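You operate a simulated robot arm through the tools that you are given. There is no shell and no other tool.

You run a simulated two-armed robot. Do the job below in one go: nothing can be reset, and whatever is moved stays where it is left.

JOB
Pack the berry jam and the tin with the earliest date in the crate and carry it to the trolley.
Fine: lid on the jam; as you pack, jam in the end by the white chair, tin in the other; both hands; set it at the trolley top's end away from the wall. Set down upright: berry jam jar, what you pick out.

It is judged by the outcome, as a careful person would: the job done as asked, and still so three seconds after it is handed in. It fails if anything else is knocked over, pushed out of place, dropped, spilled or broken. A push-on lid holds only when it is set on centred and level and pressed home; a screw cap is set on level and turned clockwise until tight.

ROBOT AND FRAMES
Two 7-joint arms with two-finger parallel grippers on one trunk, on a base that drives. Base frame: it is fixed to the floor where the robot stands at the start and does not move with it; the origin is under the middle of the robot, x ahead of it, y to its left, z up. Readings come in m, degrees, newtons and seconds.
The left shoulder is at the start at [0.05, 0.165, 0.98], the right one opposite. With the tool pointing down near the work surface each hand reaches from about 0.1 to 0.66 m from the robot's upright axis, wherever it stands, measured 20 degrees to its own side. Places, roughly: berry jam jar [-1.25, 2.5, 0.5]; inside of the stock crate [-1.6, 2.5, 0.5]; stock crate [-1.5, 2.5, 0.5]; tin [-1.25, 2.25, 0.5]; trolley top [0.3, 4.5, 0.8]. Payload 3.91 kg a hand.
The TCP of each hand is the grasp point between the finger pads, 0.03 m short of the fingertips. In the tool frame z runs along the fingers and y along their closing line. Largest opening 0.11 m; finger width 0.02, thickness 0.01; the body of the gripper, 0.048 by 0.112 m, starts 0.055 m behind the TCP.
Orientation is told as [roll, pitch, yaw] about the base's x, y, z axes, in that order, counted from this pose: with the fingers straight down and closing along the base's y, the tool's x points along the base's -x, its y along +y and its z along -z.

CONTROLS
- The arms move only by the tool play_rows. It takes "left_moves", "right_moves" or both (then of equal length, played together; a hand with none holds still); each is a list of rows, each a list of 6 numbers: the shift along the base's x, y, z in mm, then the turn, a rotation vector about the base's x, y, z in degrees. In form: [[x, y, z, rx, ry, rz], ...]. A call has 1 to 20 rows; each row shifts and turns the commanded pose from where the row before left it. "left_jaw" and "right_jaw" are, for a hand that has rows, the gripper command, from -1 (fully open) to 1 (shut), values between in proportion, set as the call begins (left out, the last holds). A row lasts 0.2 s, in which the tool goes at most 0.05 m and 8.6 degrees; a call with a longer step from one row to the next is refused whole, and so is a gripper value outside its range. A pose out of reach is approached as far as the arm can. The call stops where the force on the tool passes 40 N (or 10 N more than at its start, if that is more) or the arm is blocked; 0.2 s more then pass. Each finger travels about 0.045 m/s and halts on what it meets, pressing with about 34 N; the grip force reading is that of the motor and also rises with nothing between the fingers. The clock runs only during rows and for 0.2 s after the last one: add rows that do not move to give the fingers time. The reply holds the time, the measured pose of the TCP, the force on the tool along the base axes, the opening and the grip force, in the units named above and with some noise, with the torque about the TCP (base axes, N m) and any sound that the robot's microphone picked up, and new pictures: "pictures" is both (left out), scene, wrist or none (wrist: the cameras of the hands that moved).
- Cameras (640 x 400 px; columns grow to the right, rows downward): "scene" is now at [0.1163, -0.0039, 1.1529]; the picture's right is [-0.05, -1.00, 0.00], its down [-0.55, 0.03, -0.83] and it looks along [0.83, -0.04, -0.55] (base axes); focal length 262 px, centre (320, 200). "left" rides on the left gripper at [0.072, -0.017, -0.103] in its tool frame; the picture's right is [0.23, 0.97, 0.00], its down [-0.76, 0.18, -0.62] and it looks along [-0.61, 0.14, 0.78] (tool axes); focal length 222 px, centre (320, 200). "right" rides on the right gripper at [0.072, 0.017, -0.103] in its tool frame; the picture's right is [-0.23, 0.97, 0.00], its down [-0.76, -0.18, -0.62] and it looks along [-0.61, -0.14, 0.78] (tool axes); focal length 222 px, centre (320, 200). There is no depth. A picture from a camera that has moved, and an enlarged one, comes with that camera's place and axes in the base frame and with its lens.
- lift_body(by): slides the trunk up (or, below 0, down) by that many m; the arms and the scene camera ride with it, the base frame stays. It gives what a move gives, with no picture.
- roll_base(legs): drives the robot by 1 to 6 legs, each [ahead, left, turn to the left] in m, m and degrees, along the robot's own axes; the way and the turn of a leg run together, so that a leg with both is an arc; at most 1.5 m and 180 degrees a leg. The arms and the cameras ride along, it lands a little off, and it stops where it bumps. It gives what a move gives, and a new picture of the scene camera.
- head_to(pan, tilt): turns the head with the scene camera to pan (to the left, within 80 degrees either way) and tilt (down, from -29 to 69), counted from straight ahead of the robot. It gives what a move gives, and a new picture of the scene camera.
- zoom(camera, box): a new picture of the part [left, top, right, bottom] of that camera's present view, enlarged. It takes no simulated time.
- close_job(): hands the job in; it is judged then, once.

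Places have to be worked out from the pictures, the camera data and where the tool is seen. Open the grippers and draw the arms clear of the work before you hand the job in, unless the task says otherwise.

The tools are called by a JSON object that holds its "name" and its "arguments". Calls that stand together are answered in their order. play_rows: Moves the arms, as the interface text tells. Its arguments: {"type":"object","properties":{"left_moves":{"type":"array","items":{"type":"array","items":{"type":"number"}}},"left_jaw":{"type":"number"},"right_moves":{"type":"array","items":{"type":"array","items":{"type":"number"}}},"right_jaw":{"type":"number"},"pictures":{"type":"string","enum":["both","scene","wrist","none"]}},"required":[]} The other tools are called the same way: lift_body (by) slides the trunk up or down; roll_base (legs) drives the base; head_to (pan, tilt) turns the head that bears the scene camera; zoom (camera, box) takes an enlarged picture of a part of a camera's view; close_job () hands the job in.

At the start:

```text
clock: 0.0
left_position: [0.37, 0.1914, 0.7728]
left_ee_rot: [0.0, -0.1, 0.0]
left_wrist_force: [-0.6, 0.8, 0.4]
left_torque: [-0.01, -0.01, -0.02]
left_gripper_width: 0.1099
left_grip_force: 0.1
right_position: [0.369, -0.1941, 0.7917]
right_ee_rot: [0.1, 0.0, 0.1]
right_wrist_force: [1.3, 0.1, 0.1]
right_torque: [-0.01, -0.01, 0.02]
right_gripper_width: 0.1098
right_grip_force: 0.1
trunk travel left (down, up): [-0.2, 0.303]
robot x, y, heading: [0.0003, 0.0034, -0.0]
head pan, tilt: [-3.0, 33.4]
```

scene: 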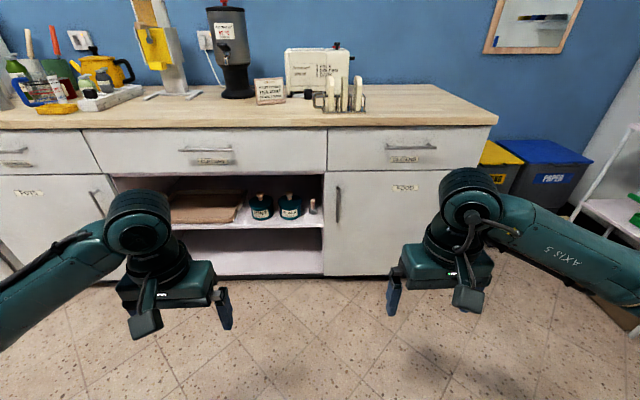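
right: 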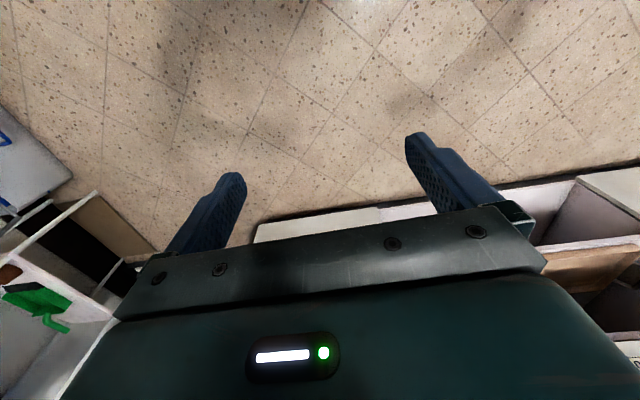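
left: 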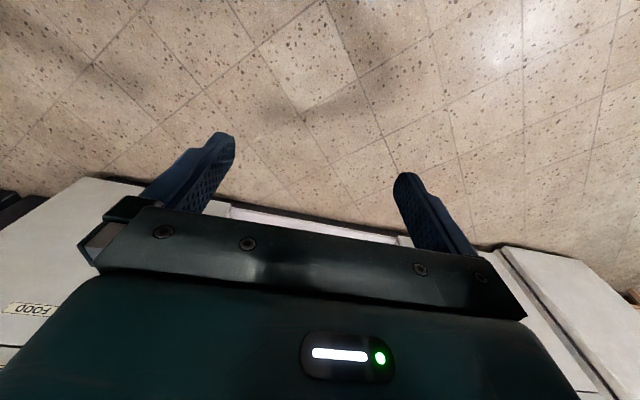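

The scene shows a counter ahead; the crate and trolley are to the left/behind-left. I turn the head left to survey the room first.

{"name": "head_to", "arguments": {"pan": 80, "tilt": 20}}

```text
clock: 1.6
left_position: [0.3687, 0.192, 0.773]
left_ee_rot: [0.0, -0.1, 0.0]
left_wrist_force: [0.0, -0.4, -0.3]
left_torque: [0.02, 0.03, 0.01]
left_gripper_width: 0.1101
left_grip_force: 0.1
right_position: [0.3692, -0.1937, 0.7916]
right_ee_rot: [0.1, 0.1, 0.0]
right_wrist_force: [-0.3, -0.5, -0.6]
right_torque: [0.0, -0.01, 0.04]
right_gripper_width: 0.1098
right_grip_force: 0.1
trunk travel left (down, up): [-0.2, 0.303]
robot x, y, heading: [0.0024, 0.0022, -0.1]
head pan, tilt: [80.0, 20.0]
camera scene: at [0.0437, 0.0924, 1.1743], right [0.98, -0.17, 0.0], down [-0.06, -0.34, -0.94], along [0.16, 0.93, -0.34], focal length 262 px, centre (320, 200)
```

scene: 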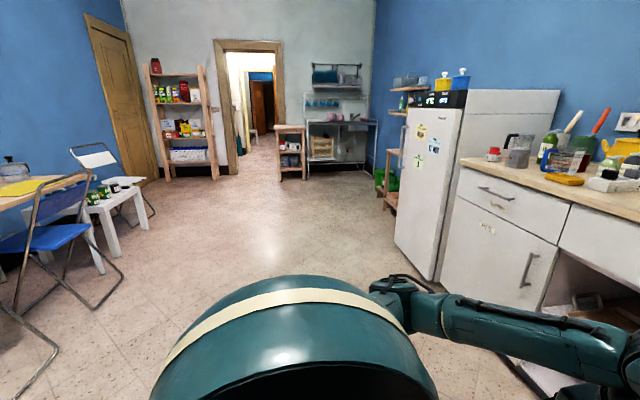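

A small white table with tins is at left, a white folding chair behind it, and the trolley stands by the doorway. I zoom on both.

{"name": "zoom", "arguments": {"camera": "scene", "box": [0, 130, 160, 230]}}

{"name": "zoom", "arguments": {"camera": "scene", "box": [210, 100, 370, 200]}}

```text
4.00 times, centred on (80, 180) of scene
camera zoom: at [0.0437, 0.0924, 1.1743], right [0.98, -0.17, 0.0], down [-0.06, -0.34, -0.94], along [0.16, 0.93, -0.34], focal length 1048 px, centre (1280, 280)
```

zoom: 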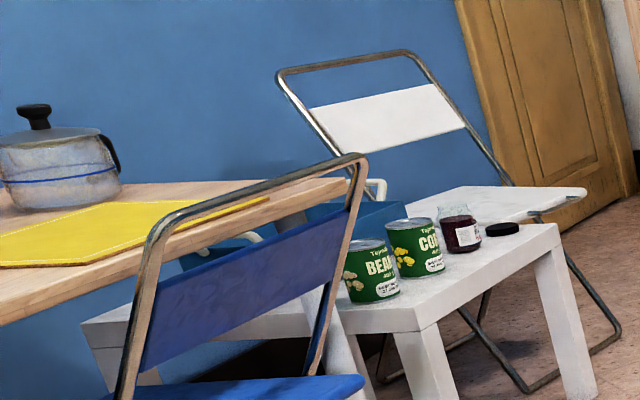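

```text
4.00 times, centred on (290, 150) of scene
camera zoom: at [0.0437, 0.0924, 1.1743], right [0.98, -0.17, 0.0], down [-0.06, -0.34, -0.94], along [0.16, 0.93, -0.34], focal length 1048 px, centre (440, 400)
```

zoom: 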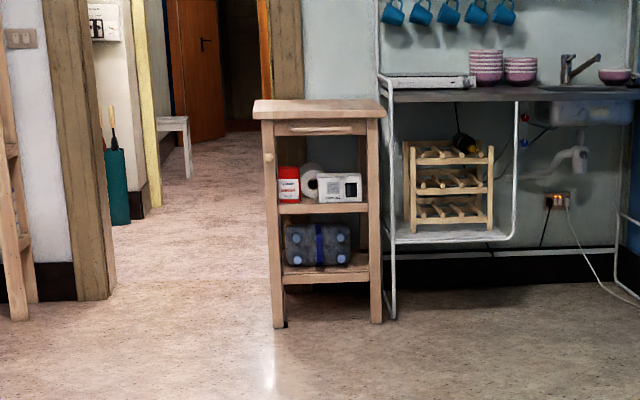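

Floor toward the table is clear. I turn left 90° and drive up alongside the table, staying at x≈-0.4, then face it.

{"name": "roll_base", "arguments": {"legs": [[0, 0, 90], [1.4, 0, 0], [1.0, 0.4, 0], [0, 0, 90]]}}

{"name": "head_to", "arguments": {"pan": 0, "tilt": 35}}

```text
clock: 21.5
left_position: [-0.7381, 2.2162, 0.7741]
left_ee_rot: [0.0, 0.0, -177.9]
left_wrist_force: [-0.5, 0.2, -0.2]
left_torque: [-0.03, 0.01, 0.01]
left_gripper_width: 0.11
left_grip_force: 0.1
right_position: [-0.7502, 2.602, 0.7916]
right_ee_rot: [0.0, 0.1, -177.9]
right_wrist_force: [0.3, 0.4, 0.1]
right_torque: [-0.01, -0.02, 0.01]
right_gripper_width: 0.1101
right_grip_force: 0.1
trunk travel left (down, up): [-0.2, 0.303]
robot x, y, heading: [-0.3762, 2.4219, -177.9]
head pan, tilt: [80.0, 20.0]
camera scene: at [-0.4192, 2.3289, 1.1743], right [-0.99, 0.14, 0.0], down [0.05, 0.34, -0.94], along [-0.13, -0.93, -0.34], focal length 262 px, centre (320, 200)
```

scene: 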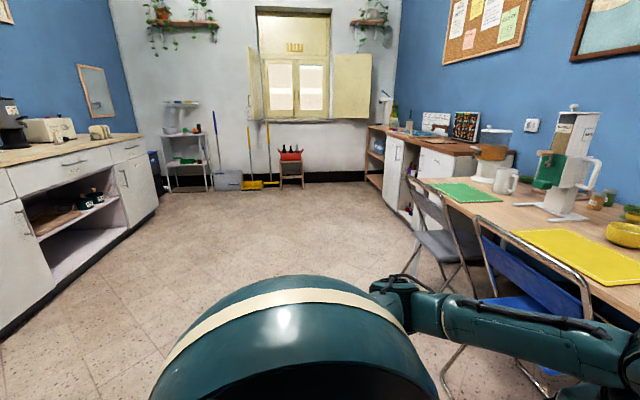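

```text
clock: 23.0
left_position: [-0.7374, 2.216, 0.7728]
left_ee_rot: [0.0, 0.0, -177.8]
left_wrist_force: [-1.3, 0.2, -0.1]
left_torque: [0.02, 0.0, -0.01]
left_gripper_width: 0.11
left_grip_force: 0.0
right_position: [-0.7514, 2.6012, 0.792]
right_ee_rot: [0.1, 0.0, -177.9]
right_wrist_force: [0.0, -0.2, 1.3]
right_torque: [-0.02, -0.01, 0.01]
right_gripper_width: 0.1099
right_grip_force: 0.0
trunk travel left (down, up): [-0.2, 0.303]
robot x, y, heading: [-0.373, 2.4192, -177.9]
head pan, tilt: [0.0, 35.0]
camera scene: at [-0.4943, 2.4179, 1.1505], right [-0.04, 1.0, 0.0], down [0.57, 0.02, -0.82], along [-0.82, -0.03, -0.57], focal length 262 px, centre (320, 200)
```

scene: 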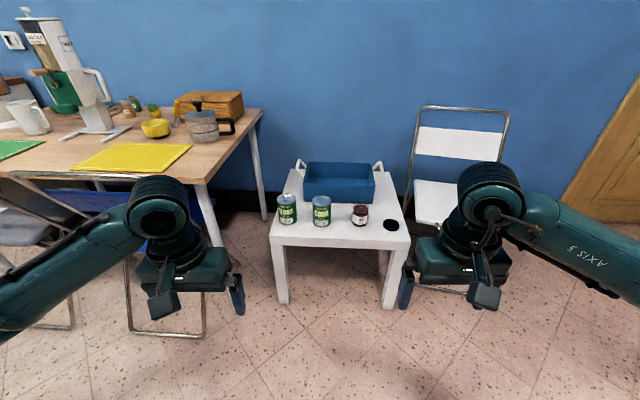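

The crate (blue with white end handles), two tins, the jam and the black lid are all on the small table. I zoom in to read the tins.

{"name": "zoom", "arguments": {"camera": "scene", "box": [260, 180, 340, 230]}}

{"name": "zoom", "arguments": {"camera": "scene", "box": [260, 145, 420, 245]}}

{"name": "zoom", "arguments": {"camera": "scene", "box": [330, 180, 410, 230]}}

```text
8.00 times, centred on (300, 205) of scene
camera zoom: at [-0.4943, 2.4179, 1.1505], right [-0.04, 1.0, 0.0], down [0.57, 0.02, -0.82], along [-0.82, -0.03, -0.57], focal length 2096 px, centre (480, 160)
```

zoom: 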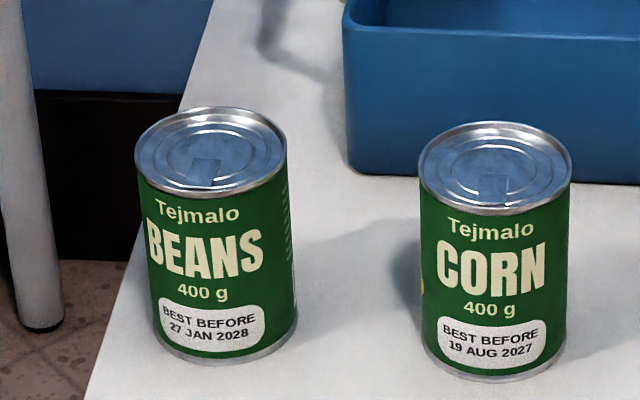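

```text
4.00 times, centred on (340, 195) of scene
camera zoom: at [-0.4943, 2.4179, 1.1505], right [-0.04, 1.0, 0.0], down [0.57, 0.02, -0.82], along [-0.82, -0.03, -0.57], focal length 1048 px, centre (240, 220)
```

zoom: 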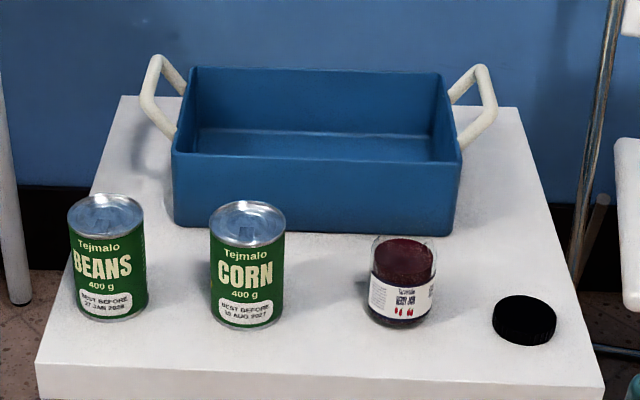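

```text
8.00 times, centred on (370, 205) of scene
camera zoom: at [-0.4943, 2.4179, 1.1505], right [-0.04, 1.0, 0.0], down [0.57, 0.02, -0.82], along [-0.82, -0.03, -0.57], focal length 2096 px, centre (-80, 160)
```

zoom: 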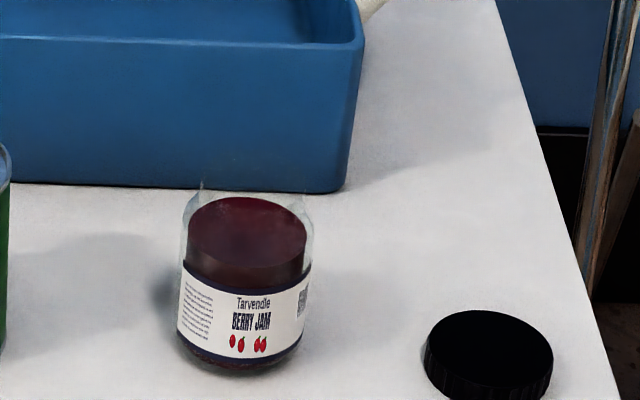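

Corn (19 AUG 2027) is the earlier date; the lid lies next to the open jam jar. I look down at the robot's base to learn how close it can stand, then move closer.

{"name": "head_to", "arguments": {"pan": 0, "tilt": 69}}

{"name": "roll_base", "arguments": {"legs": [[0.4, 0.0, -2.1]]}}

```text
clock: 24.0
left_position: [-0.7382, 2.2176, 0.7734]
left_ee_rot: [0.0, 0.0, -178.0]
left_wrist_force: [0.7, -0.5, -0.9]
left_torque: [-0.03, 0.01, 0.0]
left_gripper_width: 0.1101
left_grip_force: 0.1
right_position: [-0.7494, 2.6018, 0.7924]
right_ee_rot: [0.0, 0.0, -177.9]
right_wrist_force: [-0.5, 0.2, 0.8]
right_torque: [0.02, 0.02, 0.0]
right_gripper_width: 0.1102
right_grip_force: 0.0
trunk travel left (down, up): [-0.2, 0.303]
robot x, y, heading: [-0.3714, 2.42, -178.1]
head pan, tilt: [0.0, 68.8]
camera scene: at [-0.4622, 2.4191, 1.1068], right [-0.04, 1.0, 0.0], down [0.93, 0.03, -0.36], along [-0.36, -0.01, -0.93], focal length 262 px, centre (320, 200)
```

scene: 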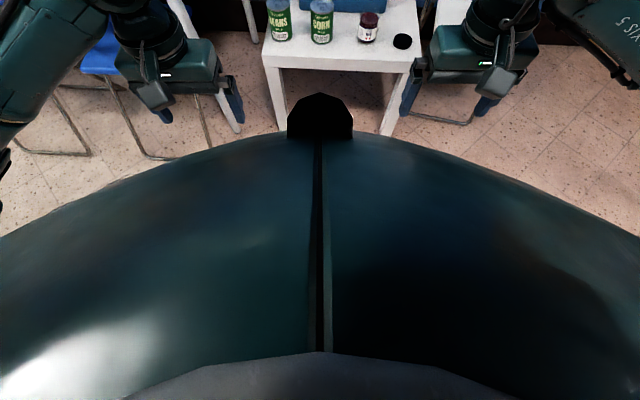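

```text
clock: 26.6
left_position: [-1.1535, 2.2294, 0.7733]
left_ee_rot: [0.0, 0.0, 179.4]
left_wrist_force: [1.2, -0.1, 0.1]
left_torque: [0.01, 0.0, -0.04]
left_gripper_width: 0.11
left_grip_force: 0.1
right_position: [-1.1485, 2.6137, 0.791]
right_ee_rot: [0.0, 0.0, 179.4]
right_wrist_force: [-0.3, -0.7, -0.7]
right_torque: [-0.01, 0.01, 0.02]
right_gripper_width: 0.1097
right_grip_force: 0.0
trunk travel left (down, up): [-0.2, 0.303]
robot x, y, heading: [-0.7784, 2.4138, 179.3]
head pan, tilt: [0.0, 68.8]
camera scene: at [-0.8683, 2.4177, 1.1068], right [0.01, 1.0, 0.0], down [0.93, -0.01, -0.36], along [-0.36, 0.0, -0.93], focal length 262 px, centre (320, 200)
```

scene: 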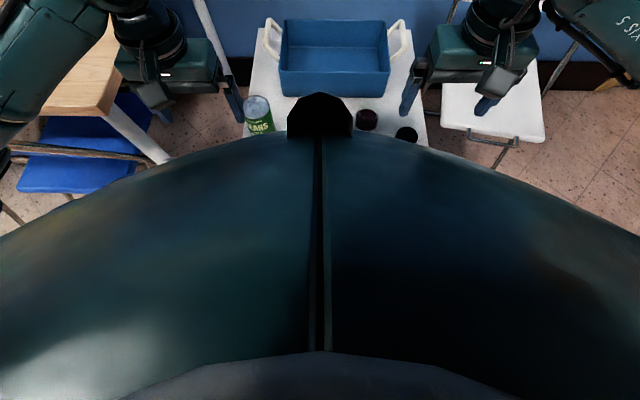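

The chest blocks the steep view; I tilt the head up a bit for a closer look at the jar, lid and crate.

{"name": "head_to", "arguments": {"pan": 0, "tilt": 50}}

{"name": "zoom", "arguments": {"camera": "scene", "box": [320, 160, 420, 222]}}

{"name": "zoom", "arguments": {"camera": "scene", "box": [230, 50, 430, 175]}}

```text
clock: 27.4
left_position: [-1.1533, 2.2286, 0.7736]
left_ee_rot: [0.0, 0.0, 179.5]
left_wrist_force: [1.1, 0.4, 0.1]
left_torque: [-0.02, 0.0, -0.05]
left_gripper_width: 0.1101
left_grip_force: 0.1
right_position: [-1.1473, 2.6138, 0.7926]
right_ee_rot: [0.0, 0.0, 179.4]
right_wrist_force: [0.3, 0.3, 0.5]
right_torque: [-0.01, 0.02, -0.01]
right_gripper_width: 0.11
right_grip_force: 0.1
trunk travel left (down, up): [-0.2, 0.303]
robot x, y, heading: [-0.7849, 2.4172, 179.5]
head pan, tilt: [0.0, 50.0]
camera scene: at [-0.8894, 2.4179, 1.1287], right [0.01, 1.0, 0.0], down [0.77, -0.01, -0.64], along [-0.64, 0.01, -0.77], focal length 262 px, centre (320, 200)
```

scene: 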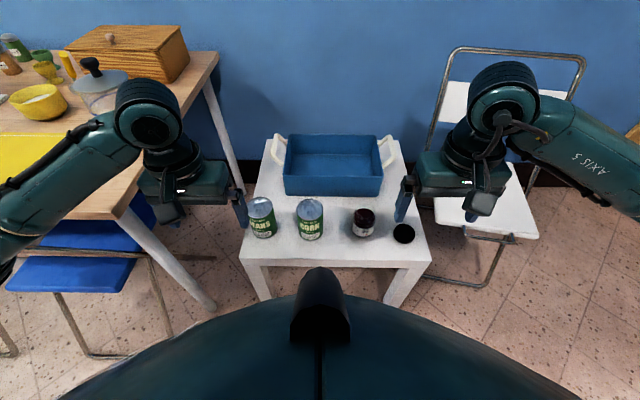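

```text
6.40 times, centred on (370, 191) of scene
camera zoom: at [-0.8894, 2.4179, 1.1287], right [0.01, 1.0, 0.0], down [0.77, -0.01, -0.64], along [-0.64, 0.01, -0.77], focal length 1677 px, centre (0, 258)
```

zoom: 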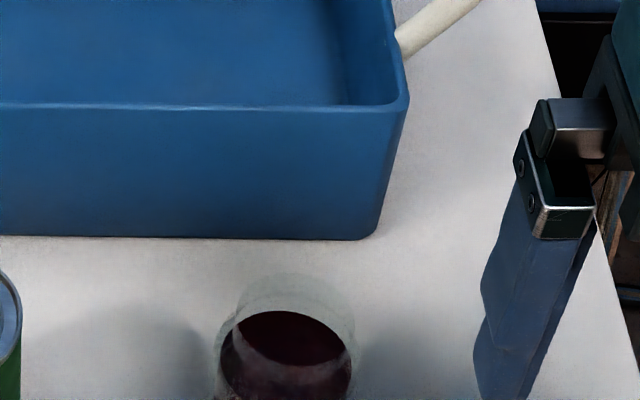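

```text
3.20 times, centred on (330, 112) of scene
camera zoom: at [-0.8894, 2.4179, 1.1287], right [0.01, 1.0, 0.0], down [0.77, -0.01, -0.64], along [-0.64, 0.01, -0.77], focal length 838 px, centre (288, 480)
```

zoom: 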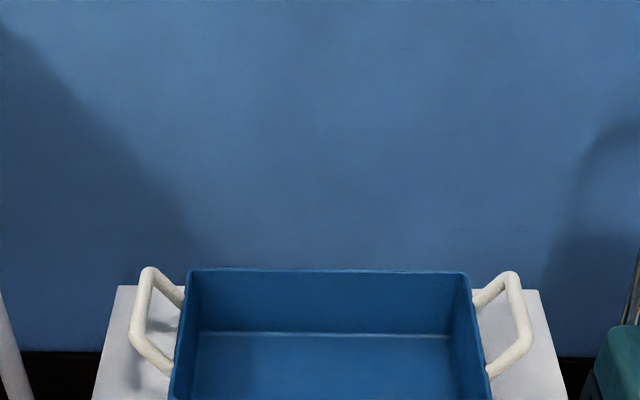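

Good view of everything. I zoom on the front row to work out places accurately.

{"name": "zoom", "arguments": {"camera": "scene", "box": [240, 185, 340, 248]}}

{"name": "zoom", "arguments": {"camera": "scene", "box": [340, 195, 440, 258]}}

{"name": "zoom", "arguments": {"camera": "scene", "box": [256, 125, 406, 219]}}

```text
6.35 times, centred on (290, 216) of scene
camera zoom: at [-0.8894, 2.4179, 1.1287], right [0.01, 1.0, 0.0], down [0.77, -0.01, -0.64], along [-0.64, 0.01, -0.77], focal length 1664 px, centre (510, 95)
```

zoom: 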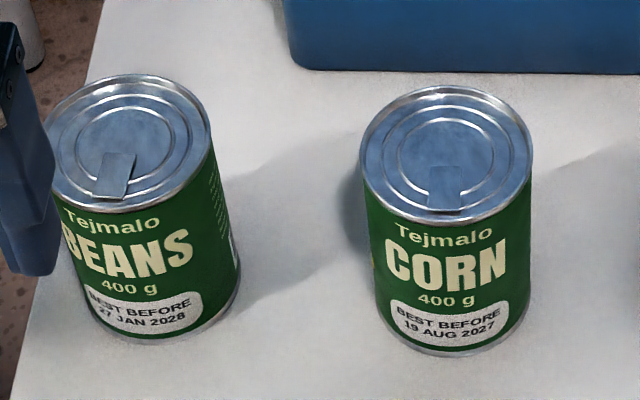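

```text
6.35 times, centred on (390, 226) of scene
camera zoom: at [-0.8894, 2.4179, 1.1287], right [0.01, 1.0, 0.0], down [0.77, -0.01, -0.64], along [-0.64, 0.01, -0.77], focal length 1664 px, centre (-124, 32)
```

zoom: 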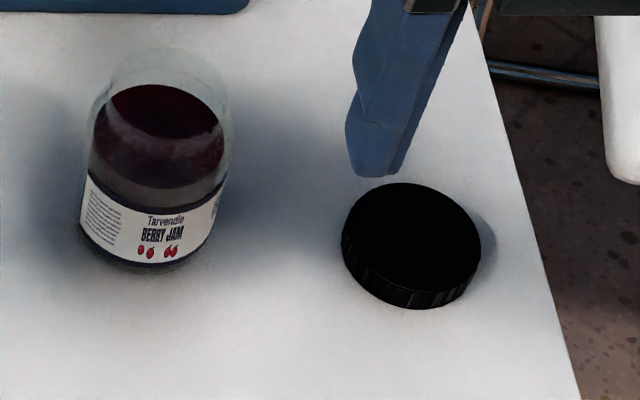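

```text
4.26 times, centred on (331, 172) of scene
camera zoom: at [-0.8894, 2.4179, 1.1287], right [0.01, 1.0, 0.0], down [0.77, -0.01, -0.64], along [-0.64, 0.01, -0.77], focal length 1115 px, centre (273, 319)
```

zoom: 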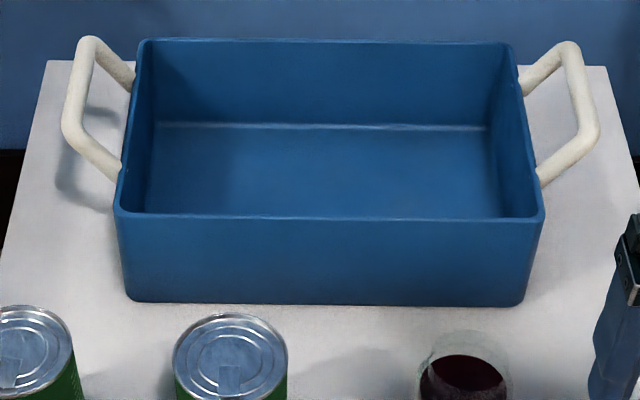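

Triangulating: table z≈0.44, corn at (-1.344, 2.394) top 0.55, jar (-1.347, 2.557), lid (-1.322, 2.676), crate centre (-1.587, 2.467), handle bars at y≈2.27/2.664, z≈0.58. I move the base a bit closer, centred on the crate.

{"name": "roll_base", "arguments": {"legs": [[0.1, -0.05, 0.5]]}}

```text
clock: 28.6
left_position: [-1.2492, 2.2731, 0.7748]
left_ee_rot: [0.0, 0.0, -179.9]
left_wrist_force: [0.3, 0.4, -0.1]
left_torque: [0.01, 0.02, -0.02]
left_gripper_width: 0.1099
left_grip_force: 0.0
right_position: [-1.2487, 2.6593, 0.7925]
right_ee_rot: [0.0, -0.1, -179.8]
right_wrist_force: [0.1, -0.1, 0.0]
right_torque: [0.01, 0.03, 0.01]
right_gripper_width: 0.1101
right_grip_force: 0.1
trunk travel left (down, up): [-0.2, 0.303]
robot x, y, heading: [-0.8797, 2.4674, -179.9]
head pan, tilt: [0.0, 50.0]
camera scene: at [-0.9882, 2.4669, 1.1287], right [0.0, 1.0, 0.0], down [0.77, 0.0, -0.64], along [-0.64, 0.0, -0.77], focal length 262 px, centre (320, 200)
```

scene: 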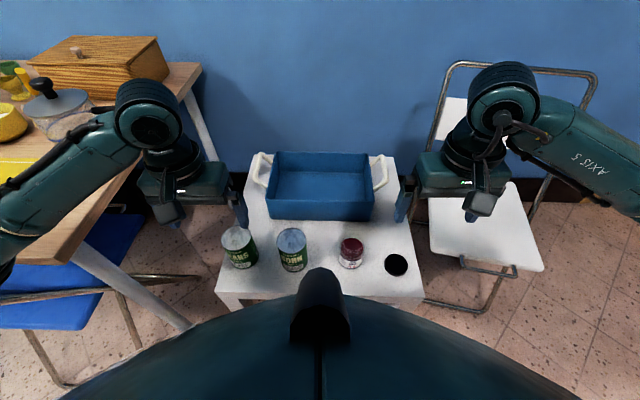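

Base is now at x=-0.88 with no bump. I bring the right hand over the jar/lid area to inspect the jar's neck and lid with its wrist camera.

{"name": "play_rows", "arguments": {"right_moves": [[-20, -20, -10, 0, 0, 0], [-20, -20, -20, 0, 0, 0], [0, 0, 0, 0, 0, 0]], "pictures": "wrist"}}

{"name": "zoom", "arguments": {"camera": "right", "box": [180, 0, 500, 200]}}

```text
clock: 29.4
left_position: [-1.2494, 2.2746, 0.7741]
left_ee_rot: [-0.1, -0.1, -179.9]
left_wrist_force: [0.2, -0.4, -0.2]
left_torque: [-0.03, 0.01, 0.01]
left_gripper_width: 0.11
left_grip_force: 0.0
right_position: [-1.2887, 2.6198, 0.7639]
right_ee_rot: [0.0, 0.0, -179.9]
right_wrist_force: [-0.2, 0.0, -0.8]
right_torque: [0.03, -0.04, 0.01]
right_gripper_width: 0.1103
right_grip_force: 0.1
trunk travel left (down, up): [-0.2, 0.303]
robot x, y, heading: [-0.8769, 2.4661, -180.0]
head pan, tilt: [0.0, 50.0]
camera right: at [-1.2164, 2.6021, 0.8663], right [-0.23, -0.97, 0.0], down [-0.76, 0.18, 0.62], along [-0.61, 0.14, -0.78], focal length 222 px, centre (320, 200)
```

right: 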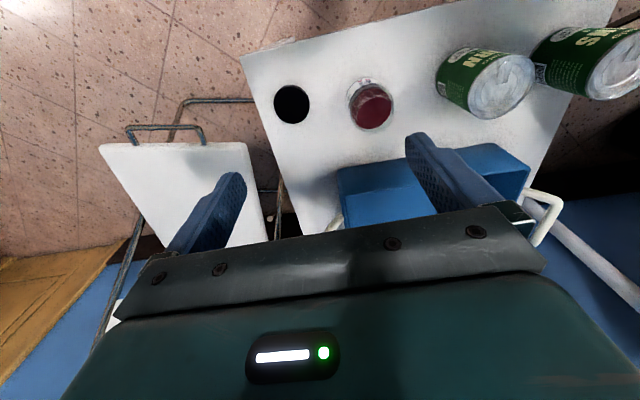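

```text
2.00 times, centred on (340, 100) of right
camera zoom: at [-1.2164, 2.6021, 0.8663], right [-0.23, -0.97, 0.0], down [-0.76, 0.18, 0.62], along [-0.61, 0.14, -0.78], focal length 444 px, centre (280, 400)
```

zoom: 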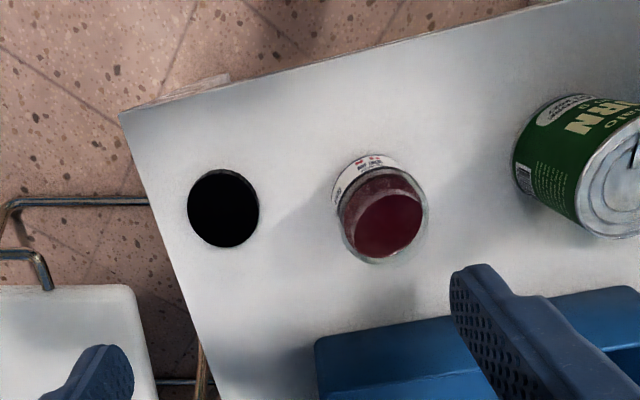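

The jar and lid are in view; I zoom further to see the neck thread and cap type.

{"name": "zoom", "arguments": {"camera": "right", "box": [330, 65, 410, 115]}}

{"name": "zoom", "arguments": {"camera": "right", "box": [260, 75, 340, 125]}}

{"name": "zoom", "arguments": {"camera": "scene", "box": [330, 225, 426, 285]}}

```text
8.00 times, centred on (370, 90) of right
camera zoom: at [-1.2164, 2.6021, 0.8663], right [-0.23, -0.97, 0.0], down [-0.76, 0.18, 0.62], along [-0.61, 0.14, -0.78], focal length 1777 px, centre (-80, 1080)
```

zoom: 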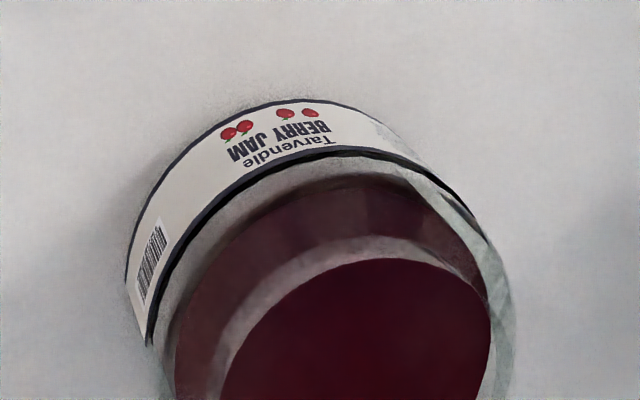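

```text
8.00 times, centred on (300, 100) of right
camera zoom: at [-1.2164, 2.6021, 0.8663], right [-0.23, -0.97, 0.0], down [-0.76, 0.18, 0.62], along [-0.61, 0.14, -0.78], focal length 1777 px, centre (480, 1000)
```

zoom: 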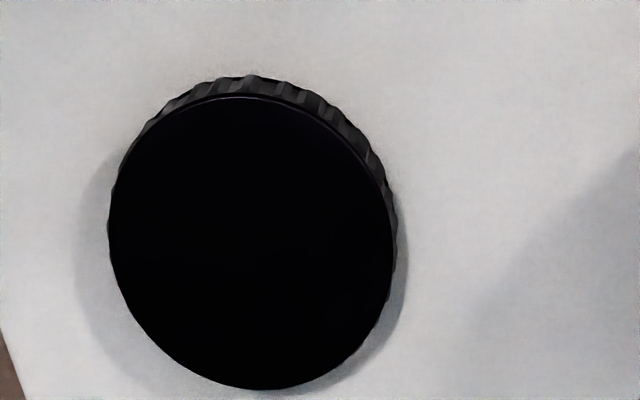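

```text
6.67 times, centred on (378, 255) of scene
camera zoom: at [-0.9882, 2.4668, 1.1287], right [0.0, 1.0, 0.0], down [0.77, 0.0, -0.64], along [-0.64, 0.0, -0.77], focal length 1747 px, centre (-67, -167)
```

zoom: 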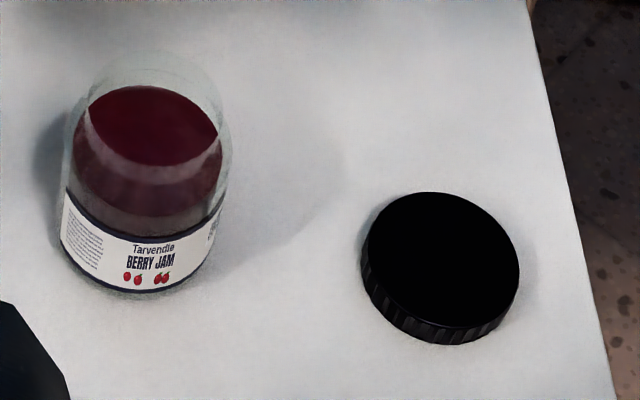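

It's a ribbed screw-type cap lying top-up. First I lower the trunk so the arms reach farther at this low table.

{"name": "lift_body", "arguments": {"by": -0.12}}

{"name": "head_to", "arguments": {"pan": 0, "tilt": 45}}

```text
clock: 30.9
left_position: [-1.2494, 2.2736, 0.654]
left_ee_rot: [-0.1, 0.1, -179.9]
left_wrist_force: [0.5, 0.6, 0.2]
left_torque: [0.03, -0.02, 0.01]
left_gripper_width: 0.1101
left_grip_force: 0.0
right_position: [-1.2883, 2.6189, 0.6443]
right_ee_rot: [0.0, 0.0, -180.0]
right_wrist_force: [-0.2, -0.2, -0.2]
right_torque: [0.02, 0.02, -0.03]
right_gripper_width: 0.1102
right_grip_force: 0.1
trunk travel left (down, up): [-0.08, 0.423]
robot x, y, heading: [-0.8803, 2.4656, -179.6]
head pan, tilt: [0.0, 50.0]
```

```text
clock: 31.5
left_position: [-1.2496, 2.2733, 0.654]
left_ee_rot: [0.0, 0.1, -179.8]
left_wrist_force: [-0.2, 0.1, -0.3]
left_torque: [0.02, -0.01, 0.02]
left_gripper_width: 0.1099
left_grip_force: 0.1
right_position: [-1.289, 2.6175, 0.6425]
right_ee_rot: [0.0, 0.1, -179.9]
right_wrist_force: [-1.0, 0.1, 0.4]
right_torque: [0.01, 0.01, -0.01]
right_gripper_width: 0.1101
right_grip_force: 0.1
trunk travel left (down, up): [-0.08, 0.423]
robot x, y, heading: [-0.8796, 2.4647, -180.0]
head pan, tilt: [0.0, 45.0]
camera scene: at [-0.9925, 2.4668, 1.0156], right [0.0, 1.0, 0.0], down [0.71, 0.0, -0.71], along [-0.71, 0.0, -0.71], focal length 262 px, centre (320, 200)
```

scene: 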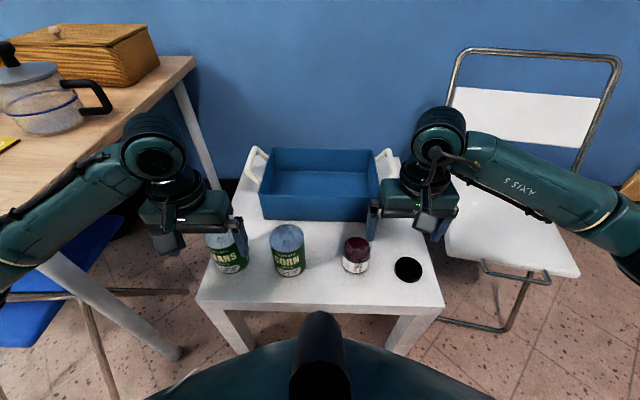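

I move the left hand over the corn tin (tips stay ~7 cm above the tins) and check alignment with its wrist camera.

{"name": "play_rows", "arguments": {"left_moves": [[-24, 30, 0, 0, 0, 0], [-24, 30, 0, 0, 0, 0], [-23, 30, 0, 0, 0, 0], [-23, 31, 0, 0, 0, 0], [0, 0, 0, 0, 0, 0]], "left_jaw": -1}}

{"name": "zoom", "arguments": {"camera": "left", "box": [160, 60, 480, 260]}}

```text
clock: 32.7
left_position: [-1.3444, 2.3956, 0.6558]
left_ee_rot: [0.0, 0.0, -179.9]
left_wrist_force: [0.7, 0.7, 1.0]
left_torque: [0.01, 0.03, -0.01]
left_gripper_width: 0.11
left_grip_force: 0.1
right_position: [-1.2892, 2.6185, 0.6433]
right_ee_rot: [0.0, 0.0, -179.9]
right_wrist_force: [-0.5, -0.1, 0.4]
right_torque: [0.0, -0.01, 0.0]
right_gripper_width: 0.11
right_grip_force: 0.0
trunk travel left (down, up): [-0.08, 0.423]
robot x, y, heading: [-0.8822, 2.4648, -180.0]
head pan, tilt: [0.0, 45.0]
camera scene: at [-0.9926, 2.4669, 1.0156], right [0.0, 1.0, 0.0], down [0.71, 0.0, -0.71], along [-0.71, 0.0, -0.71], focal length 262 px, centre (320, 200)
camera left: at [-1.2731, 2.4129, 0.7597], right [0.23, -0.97, 0.0], down [-0.76, -0.18, 0.62], along [-0.61, -0.14, -0.78], focal length 222 px, centre (320, 200)
```

scene: 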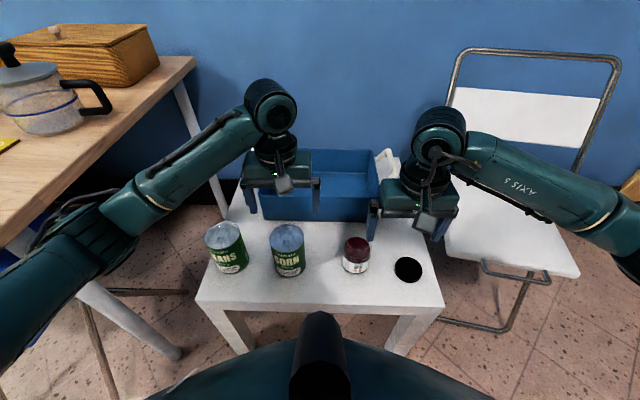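
left: 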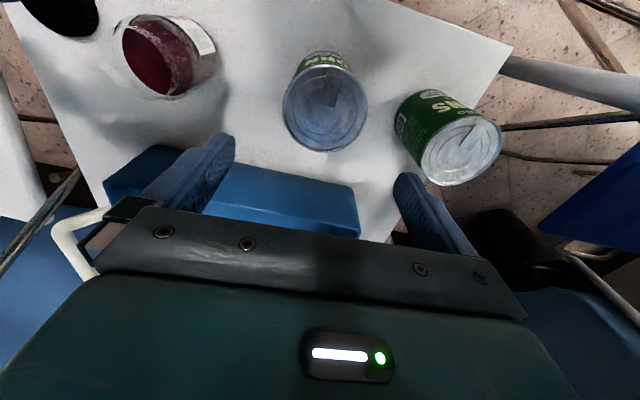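

```text
2.00 times, centred on (320, 160) of left
camera zoom: at [-1.2731, 2.4129, 0.7597], right [0.23, -0.97, 0.0], down [-0.76, -0.18, 0.62], along [-0.61, -0.14, -0.78], focal length 444 px, centre (320, 280)
```

zoom: 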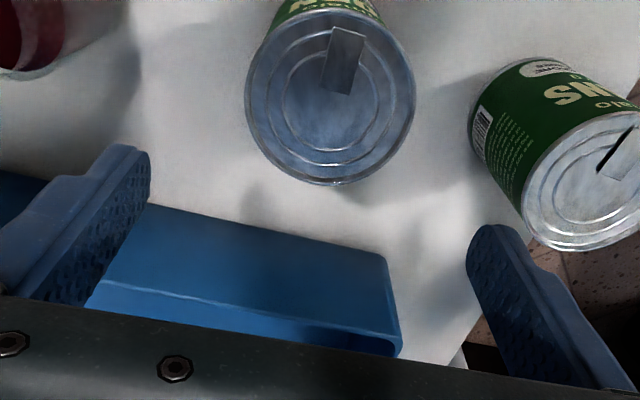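

The wrist view puts the corn at (-1.333, 2.395), well between the fingers and 3.5 cm from the beans. I lower the left hand and grip it.

{"name": "play_rows", "arguments": {"left_moves": [[10, 0, -20, 0, 0, 0], [0, 0, -35, 0, 0, 0], [0, 0, -35, 0, 0, 0], [0, 0, -30, 0, 0, 0], [0, 0, -20, 0, 0, 0], [0, 0, 0, 0, 0, 0]], "left_jaw": -1}}

{"name": "play_rows", "arguments": {"left_moves": [[0, 0, 0, 0, 0, 0], [0, 0, 0, 0, 0, 0], [0, 0, 0, 0, 0, 0], [0, 0, 0, 0, 0, 0], [0, 0, 0, 0, 0, 0]], "left_jaw": 1}}

```text
clock: 34.1
left_position: [-1.3356, 2.3942, 0.5141]
left_ee_rot: [0.0, 0.0, -179.8]
left_wrist_force: [0.3, -0.1, -0.7]
left_torque: [0.01, 0.0, 0.02]
left_gripper_width: 0.11
left_grip_force: 0.1
right_position: [-1.2878, 2.619, 0.6429]
right_ee_rot: [0.0, 0.0, -179.9]
right_wrist_force: [-0.2, 0.7, -0.8]
right_torque: [-0.03, 0.0, -0.05]
right_gripper_width: 0.1099
right_grip_force: 0.0
trunk travel left (down, up): [-0.08, 0.423]
robot x, y, heading: [-0.8811, 2.4669, -179.9]
head pan, tilt: [0.0, 45.0]
camera scene: at [-0.9925, 2.4668, 1.0156], right [0.0, 1.0, 0.0], down [0.71, 0.0, -0.71], along [-0.71, 0.0, -0.71], focal length 262 px, centre (320, 200)
camera left: at [-1.2633, 2.4121, 0.617], right [0.23, -0.97, 0.0], down [-0.76, -0.18, 0.62], along [-0.61, -0.14, -0.78], focal length 222 px, centre (320, 200)
```

scene: 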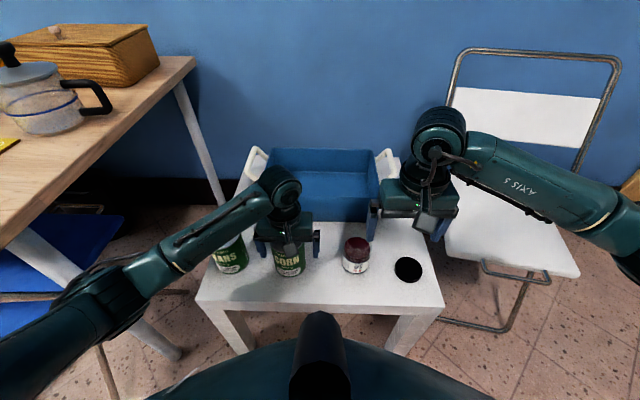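
left: 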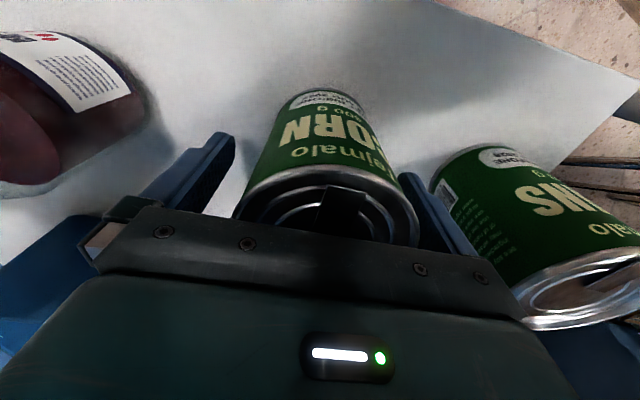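

```text
clock: 35.3
left_position: [-1.3348, 2.3948, 0.5139]
left_ee_rot: [-0.1, 0.0, -179.9]
left_wrist_force: [-0.1, -2.1, 0.0]
left_torque: [0.03, -0.02, -0.01]
left_gripper_width: 0.0733
left_grip_force: 33.8
right_position: [-1.2877, 2.6182, 0.6442]
right_ee_rot: [0.0, -0.1, -179.9]
right_wrist_force: [0.0, 0.2, -0.5]
right_torque: [0.01, 0.0, 0.0]
right_gripper_width: 0.1101
right_grip_force: 0.2
trunk travel left (down, up): [-0.08, 0.423]
robot x, y, heading: [-0.8816, 2.4673, -179.9]
head pan, tilt: [0.0, 45.0]
camera scene: at [-0.9925, 2.4668, 1.0156], right [0.0, 1.0, 0.0], down [0.71, 0.0, -0.71], along [-0.71, 0.0, -0.71], focal length 262 px, centre (320, 200)
camera left: at [-1.2634, 2.4121, 0.6174], right [0.23, -0.97, 0.0], down [-0.76, -0.18, 0.62], along [-0.61, -0.14, -0.78], focal length 222 px, centre (320, 200)
```

scene: 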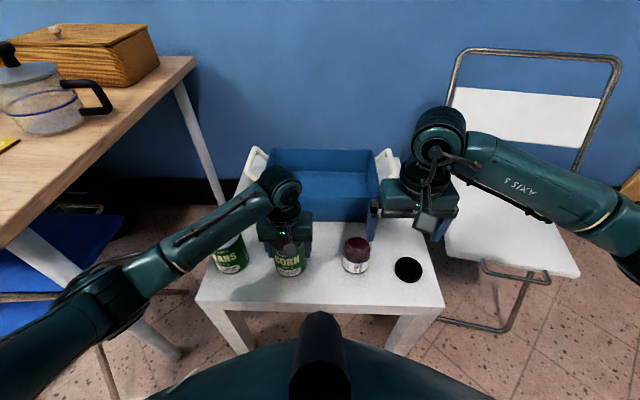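
left: 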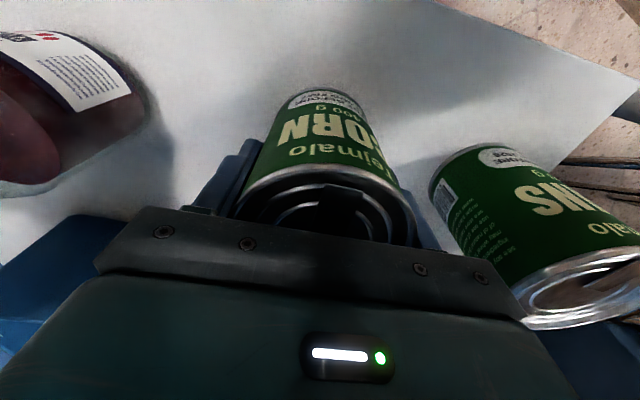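

Gripped the corn. I lift it 15 cm and carry it over the crate's far (−y) end, checking reach.

{"name": "play_rows", "arguments": {"left_moves": [[0, 0, 20, 0, 0, 0], [0, 0, 45, 0, 0, 0], [0, 0, 45, 0, 0, 0], [0, 0, 45, 0, 0, 0], [-40, -3, 0, 0, 0, 0], [-45, -4, 0, 0, 0, 0], [-45, -4, 0, 0, 0, 0], [-40, -4, 0, 0, 0, 0], [-30, -3, 0, 0, 0, 0], [0, 0, 0, 0, 0, 0]], "left_jaw": 1}}

```text
clock: 37.5
left_position: [-1.525, 2.3779, 0.6677]
left_ee_rot: [0.1, 0.0, 180.0]
left_wrist_force: [-0.7, -0.3, -4.2]
left_torque: [-0.01, -0.01, -0.03]
left_gripper_width: 0.0737
left_grip_force: 34.1
left hand out of reach, approached as far as the arm can: row 9
right_position: [-1.2896, 2.6192, 0.6435]
right_ee_rot: [0.0, 0.0, -179.9]
right_wrist_force: [0.7, 0.6, 1.0]
right_torque: [0.0, 0.01, 0.02]
right_gripper_width: 0.1102
right_grip_force: 0.1
trunk travel left (down, up): [-0.08, 0.423]
robot x, y, heading: [-0.8832, 2.4648, -180.1]
head pan, tilt: [0.0, 45.0]
camera scene: at [-0.9927, 2.4669, 1.0156], right [0.0, 1.0, 0.0], down [0.71, 0.0, -0.71], along [-0.71, 0.0, -0.71], focal length 262 px, centre (320, 200)
camera left: at [-1.4529, 2.3953, 0.7702], right [0.23, -0.97, 0.0], down [-0.76, -0.18, 0.62], along [-0.61, -0.14, -0.78], focal length 222 px, centre (320, 200)
```

scene: 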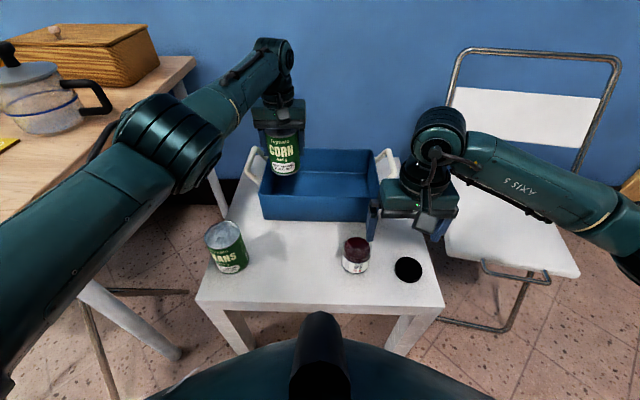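
left: 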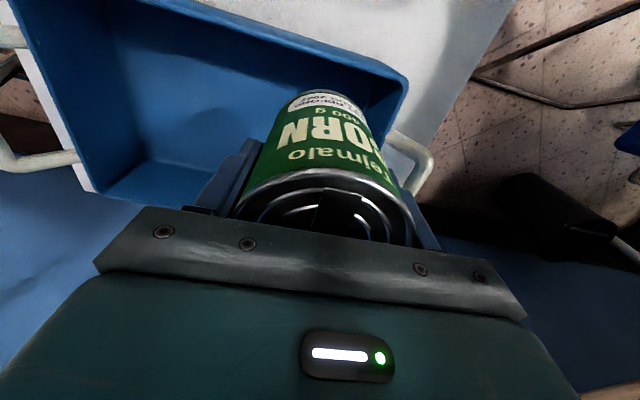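

The arm tops out at 0.65 m ahead, so the base needs to be a little closer. I creep forward 6.5 cm (table edge should still be ~0.3 m from the axis).

{"name": "roll_base", "arguments": {"legs": [[0.065, 0, 0]]}}

```text
clock: 38.7
left_position: [-1.5841, 2.3763, 0.6643]
left_ee_rot: [0.1, 0.4, -179.9]
left_wrist_force: [-0.5, 0.0, -4.1]
left_torque: [-0.01, 0.0, 0.02]
left_gripper_width: 0.0736
left_grip_force: 34.3
right_position: [-1.348, 2.6185, 0.6427]
right_ee_rot: [0.1, 0.1, -180.0]
right_wrist_force: [0.2, 0.7, 0.0]
right_torque: [0.0, 0.02, 0.02]
right_gripper_width: 0.1098
right_grip_force: 0.0
trunk travel left (down, up): [-0.08, 0.423]
robot x, y, heading: [-0.9396, 2.4663, -179.9]
head pan, tilt: [0.0, 45.0]
stopped in leg 1: the robot was blocked; the commanded pose is now the measured one
camera scene: at [-1.053, 2.4666, 1.0156], right [0.0, 1.0, 0.0], down [0.71, 0.0, -0.71], along [-0.71, 0.0, -0.71], focal length 262 px, centre (320, 200)
```

scene: 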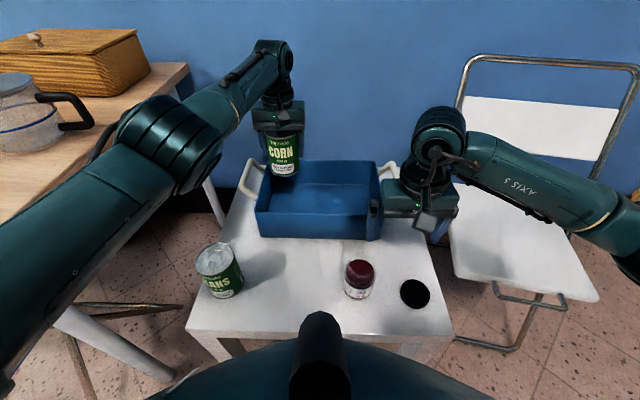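

The base touched something at x=-0.94 (table leg region); items look unmoved. I now lower the corn into the −y end of the crate, slowing near its floor.

{"name": "play_rows", "arguments": {"left_moves": [[20, 2, -20, 0, 0, 0], [0, 0, -40, 0, 0, 0], [0, 0, -40, 0, 0, 0], [0, 0, -25, 0, 0, 0], [0, 0, -7, 0, 0, 0], [0, 0, -4, 0, 0, 0], [0, 0, 0, 0, 0, 0]], "left_jaw": 1}}

```text
clock: 40.3
left_position: [-1.5641, 2.3792, 0.5275]
left_ee_rot: [0.1, 0.2, -179.7]
left_wrist_force: [-0.5, 0.7, -5.0]
left_torque: [-0.01, 0.01, 0.02]
left_gripper_width: 0.0733
left_grip_force: 34.0
right_position: [-1.349, 2.6194, 0.6422]
right_ee_rot: [-0.1, 0.2, -180.0]
right_wrist_force: [-1.0, 0.2, -0.2]
right_torque: [-0.02, -0.03, -0.02]
right_gripper_width: 0.1101
right_grip_force: 0.0
trunk travel left (down, up): [-0.08, 0.423]
robot x, y, heading: [-0.9415, 2.4659, -179.9]
head pan, tilt: [0.0, 45.0]
camera scene: at [-1.0529, 2.4666, 1.0156], right [0.0, 1.0, 0.0], down [0.71, 0.0, -0.71], along [-0.71, 0.0, -0.71], focal length 262 px, centre (320, 200)
camera left: at [-1.493, 2.3976, 0.6313], right [0.23, -0.97, 0.0], down [-0.76, -0.18, 0.62], along [-0.6, -0.14, -0.78], focal length 222 px, centre (320, 200)
```

scene: 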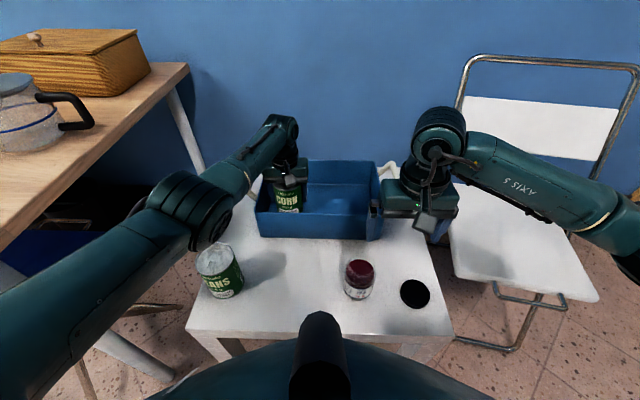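
left: 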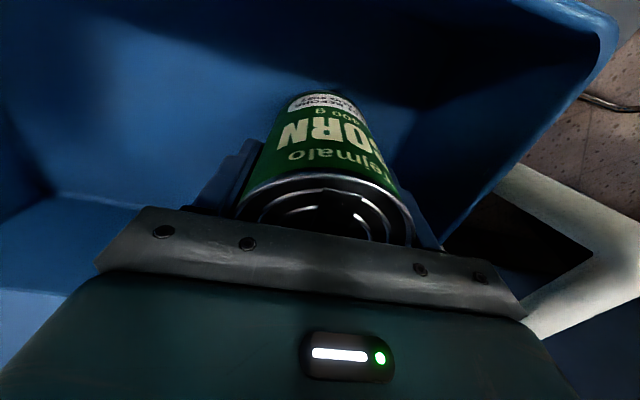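

Tin bottom is near 0.453; I lower in small steps to feel the floor.

{"name": "play_rows", "arguments": {"left_moves": [[0, 0, -3, 0, 0, 0], [0, 0, -2, 0, 0, 0], [0, 0, -2, 0, 0, 0], [0, 0, 0, 0, 0, 0]], "left_jaw": 1, "pictures": "none"}}

```text
clock: 41.3
left_position: [-1.5641, 2.3793, 0.5225]
left_ee_rot: [0.1, 0.3, -179.9]
left_wrist_force: [-0.5, -0.9, -4.3]
left_torque: [-0.01, -0.02, -0.01]
left_gripper_width: 0.0735
left_grip_force: 34.3
right_position: [-1.3486, 2.6187, 0.6419]
right_ee_rot: [0.0, 0.1, -180.0]
right_wrist_force: [0.9, -0.3, -0.3]
right_torque: [-0.02, -0.01, 0.01]
right_gripper_width: 0.1098
right_grip_force: 0.1
trunk travel left (down, up): [-0.08, 0.423]
robot x, y, heading: [-0.9412, 2.4662, -180.0]
head pan, tilt: [0.0, 45.0]
```

Still free weight (~4.3 N). A few more millimetres.

{"name": "play_rows", "arguments": {"left_moves": [[0, 0, -2, 0, 0, 0], [0, 0, -2, 0, 0, 0], [0, 0, -2, 0, 0, 0], [0, 0, 0, 0, 0, 0]], "left_jaw": 1, "pictures": "none"}}

```text
clock: 42.3
left_position: [-1.5626, 2.3799, 0.5206]
left_ee_rot: [0.1, -0.3, -179.9]
left_wrist_force: [0.2, -0.7, 18.9]
left_torque: [0.31, -0.67, -0.04]
left_gripper_width: 0.0733
left_grip_force: 34.1
right_position: [-1.3469, 2.6183, 0.6436]
right_ee_rot: [-0.1, -0.1, -180.0]
right_wrist_force: [-0.2, 0.5, -0.7]
right_torque: [-0.03, -0.02, -0.03]
right_gripper_width: 0.1101
right_grip_force: 0.1
trunk travel left (down, up): [-0.08, 0.423]
robot x, y, heading: [-0.9414, 2.4638, -179.8]
head pan, tilt: [0.0, 45.0]
```

The tin is on the crate floor (contact force 19 N). I open just enough and lift straight out.

{"name": "play_rows", "arguments": {"left_moves": [[0, 0, 2, 0, 0, 0], [0, 0, 0, 0, 0, 0], [0, 0, 0, 0, 0, 0]], "left_jaw": -0.64, "pictures": "none"}}

{"name": "play_rows", "arguments": {"left_moves": [[0, 0, 20, 0, 0, 0], [0, 0, 40, 0, 0, 0], [0, 0, 40, 0, 0, 0], [20, 0, 40, 0, 0, 0], [0, 0, 0, 0, 0, 0]]}}

```text
clock: 43.1
left_position: [-1.564, 2.3785, 0.5182]
left_ee_rot: [0.1, 0.2, -179.9]
left_wrist_force: [-0.8, 0.2, 0.7]
left_torque: [0.01, 0.01, 0.01]
left_gripper_width: 0.0902
left_grip_force: 0.0
right_position: [-1.3489, 2.6191, 0.6426]
right_ee_rot: [-0.1, 0.0, -180.0]
right_wrist_force: [-0.3, 0.4, 0.4]
right_torque: [0.01, -0.02, -0.02]
right_gripper_width: 0.1101
right_grip_force: 0.1
trunk travel left (down, up): [-0.08, 0.423]
robot x, y, heading: [-0.9402, 2.4695, -179.9]
head pan, tilt: [0.0, 45.0]
```

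```text
clock: 44.3
left_position: [-1.5438, 2.3788, 0.6579]
left_ee_rot: [0.1, 0.3, -179.8]
left_wrist_force: [0.9, -0.3, 0.5]
left_torque: [-0.01, 0.0, 0.01]
left_gripper_width: 0.0903
left_grip_force: 0.0
right_position: [-1.3488, 2.6175, 0.6434]
right_ee_rot: [0.1, -0.1, -180.0]
right_wrist_force: [0.1, 0.2, 0.1]
right_torque: [-0.01, 0.02, 0.02]
right_gripper_width: 0.1102
right_grip_force: 0.1
trunk travel left (down, up): [-0.08, 0.423]
robot x, y, heading: [-0.9395, 2.465, -180.1]
head pan, tilt: [0.0, 45.0]
camera scene: at [-1.0525, 2.4667, 1.0156], right [0.0, 1.0, 0.0], down [0.71, 0.0, -0.71], along [-0.71, 0.0, -0.71], focal length 262 px, centre (320, 200)
camera left: at [-1.4725, 2.3959, 0.7616], right [0.23, -0.97, 0.0], down [-0.76, -0.18, 0.62], along [-0.6, -0.15, -0.78], focal length 222 px, centre (320, 200)
```

scene: 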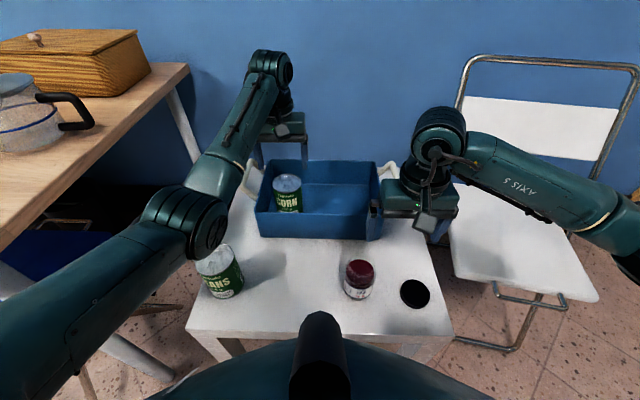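
left: 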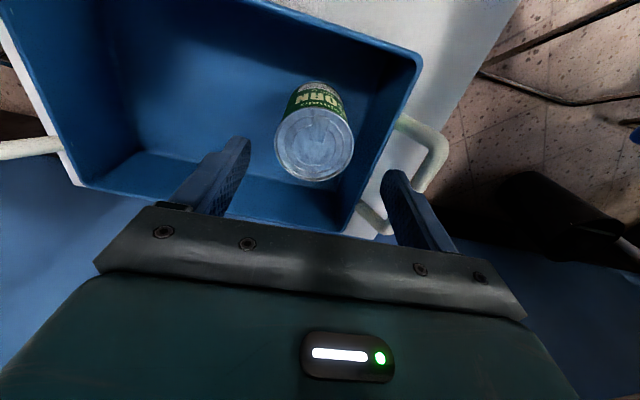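

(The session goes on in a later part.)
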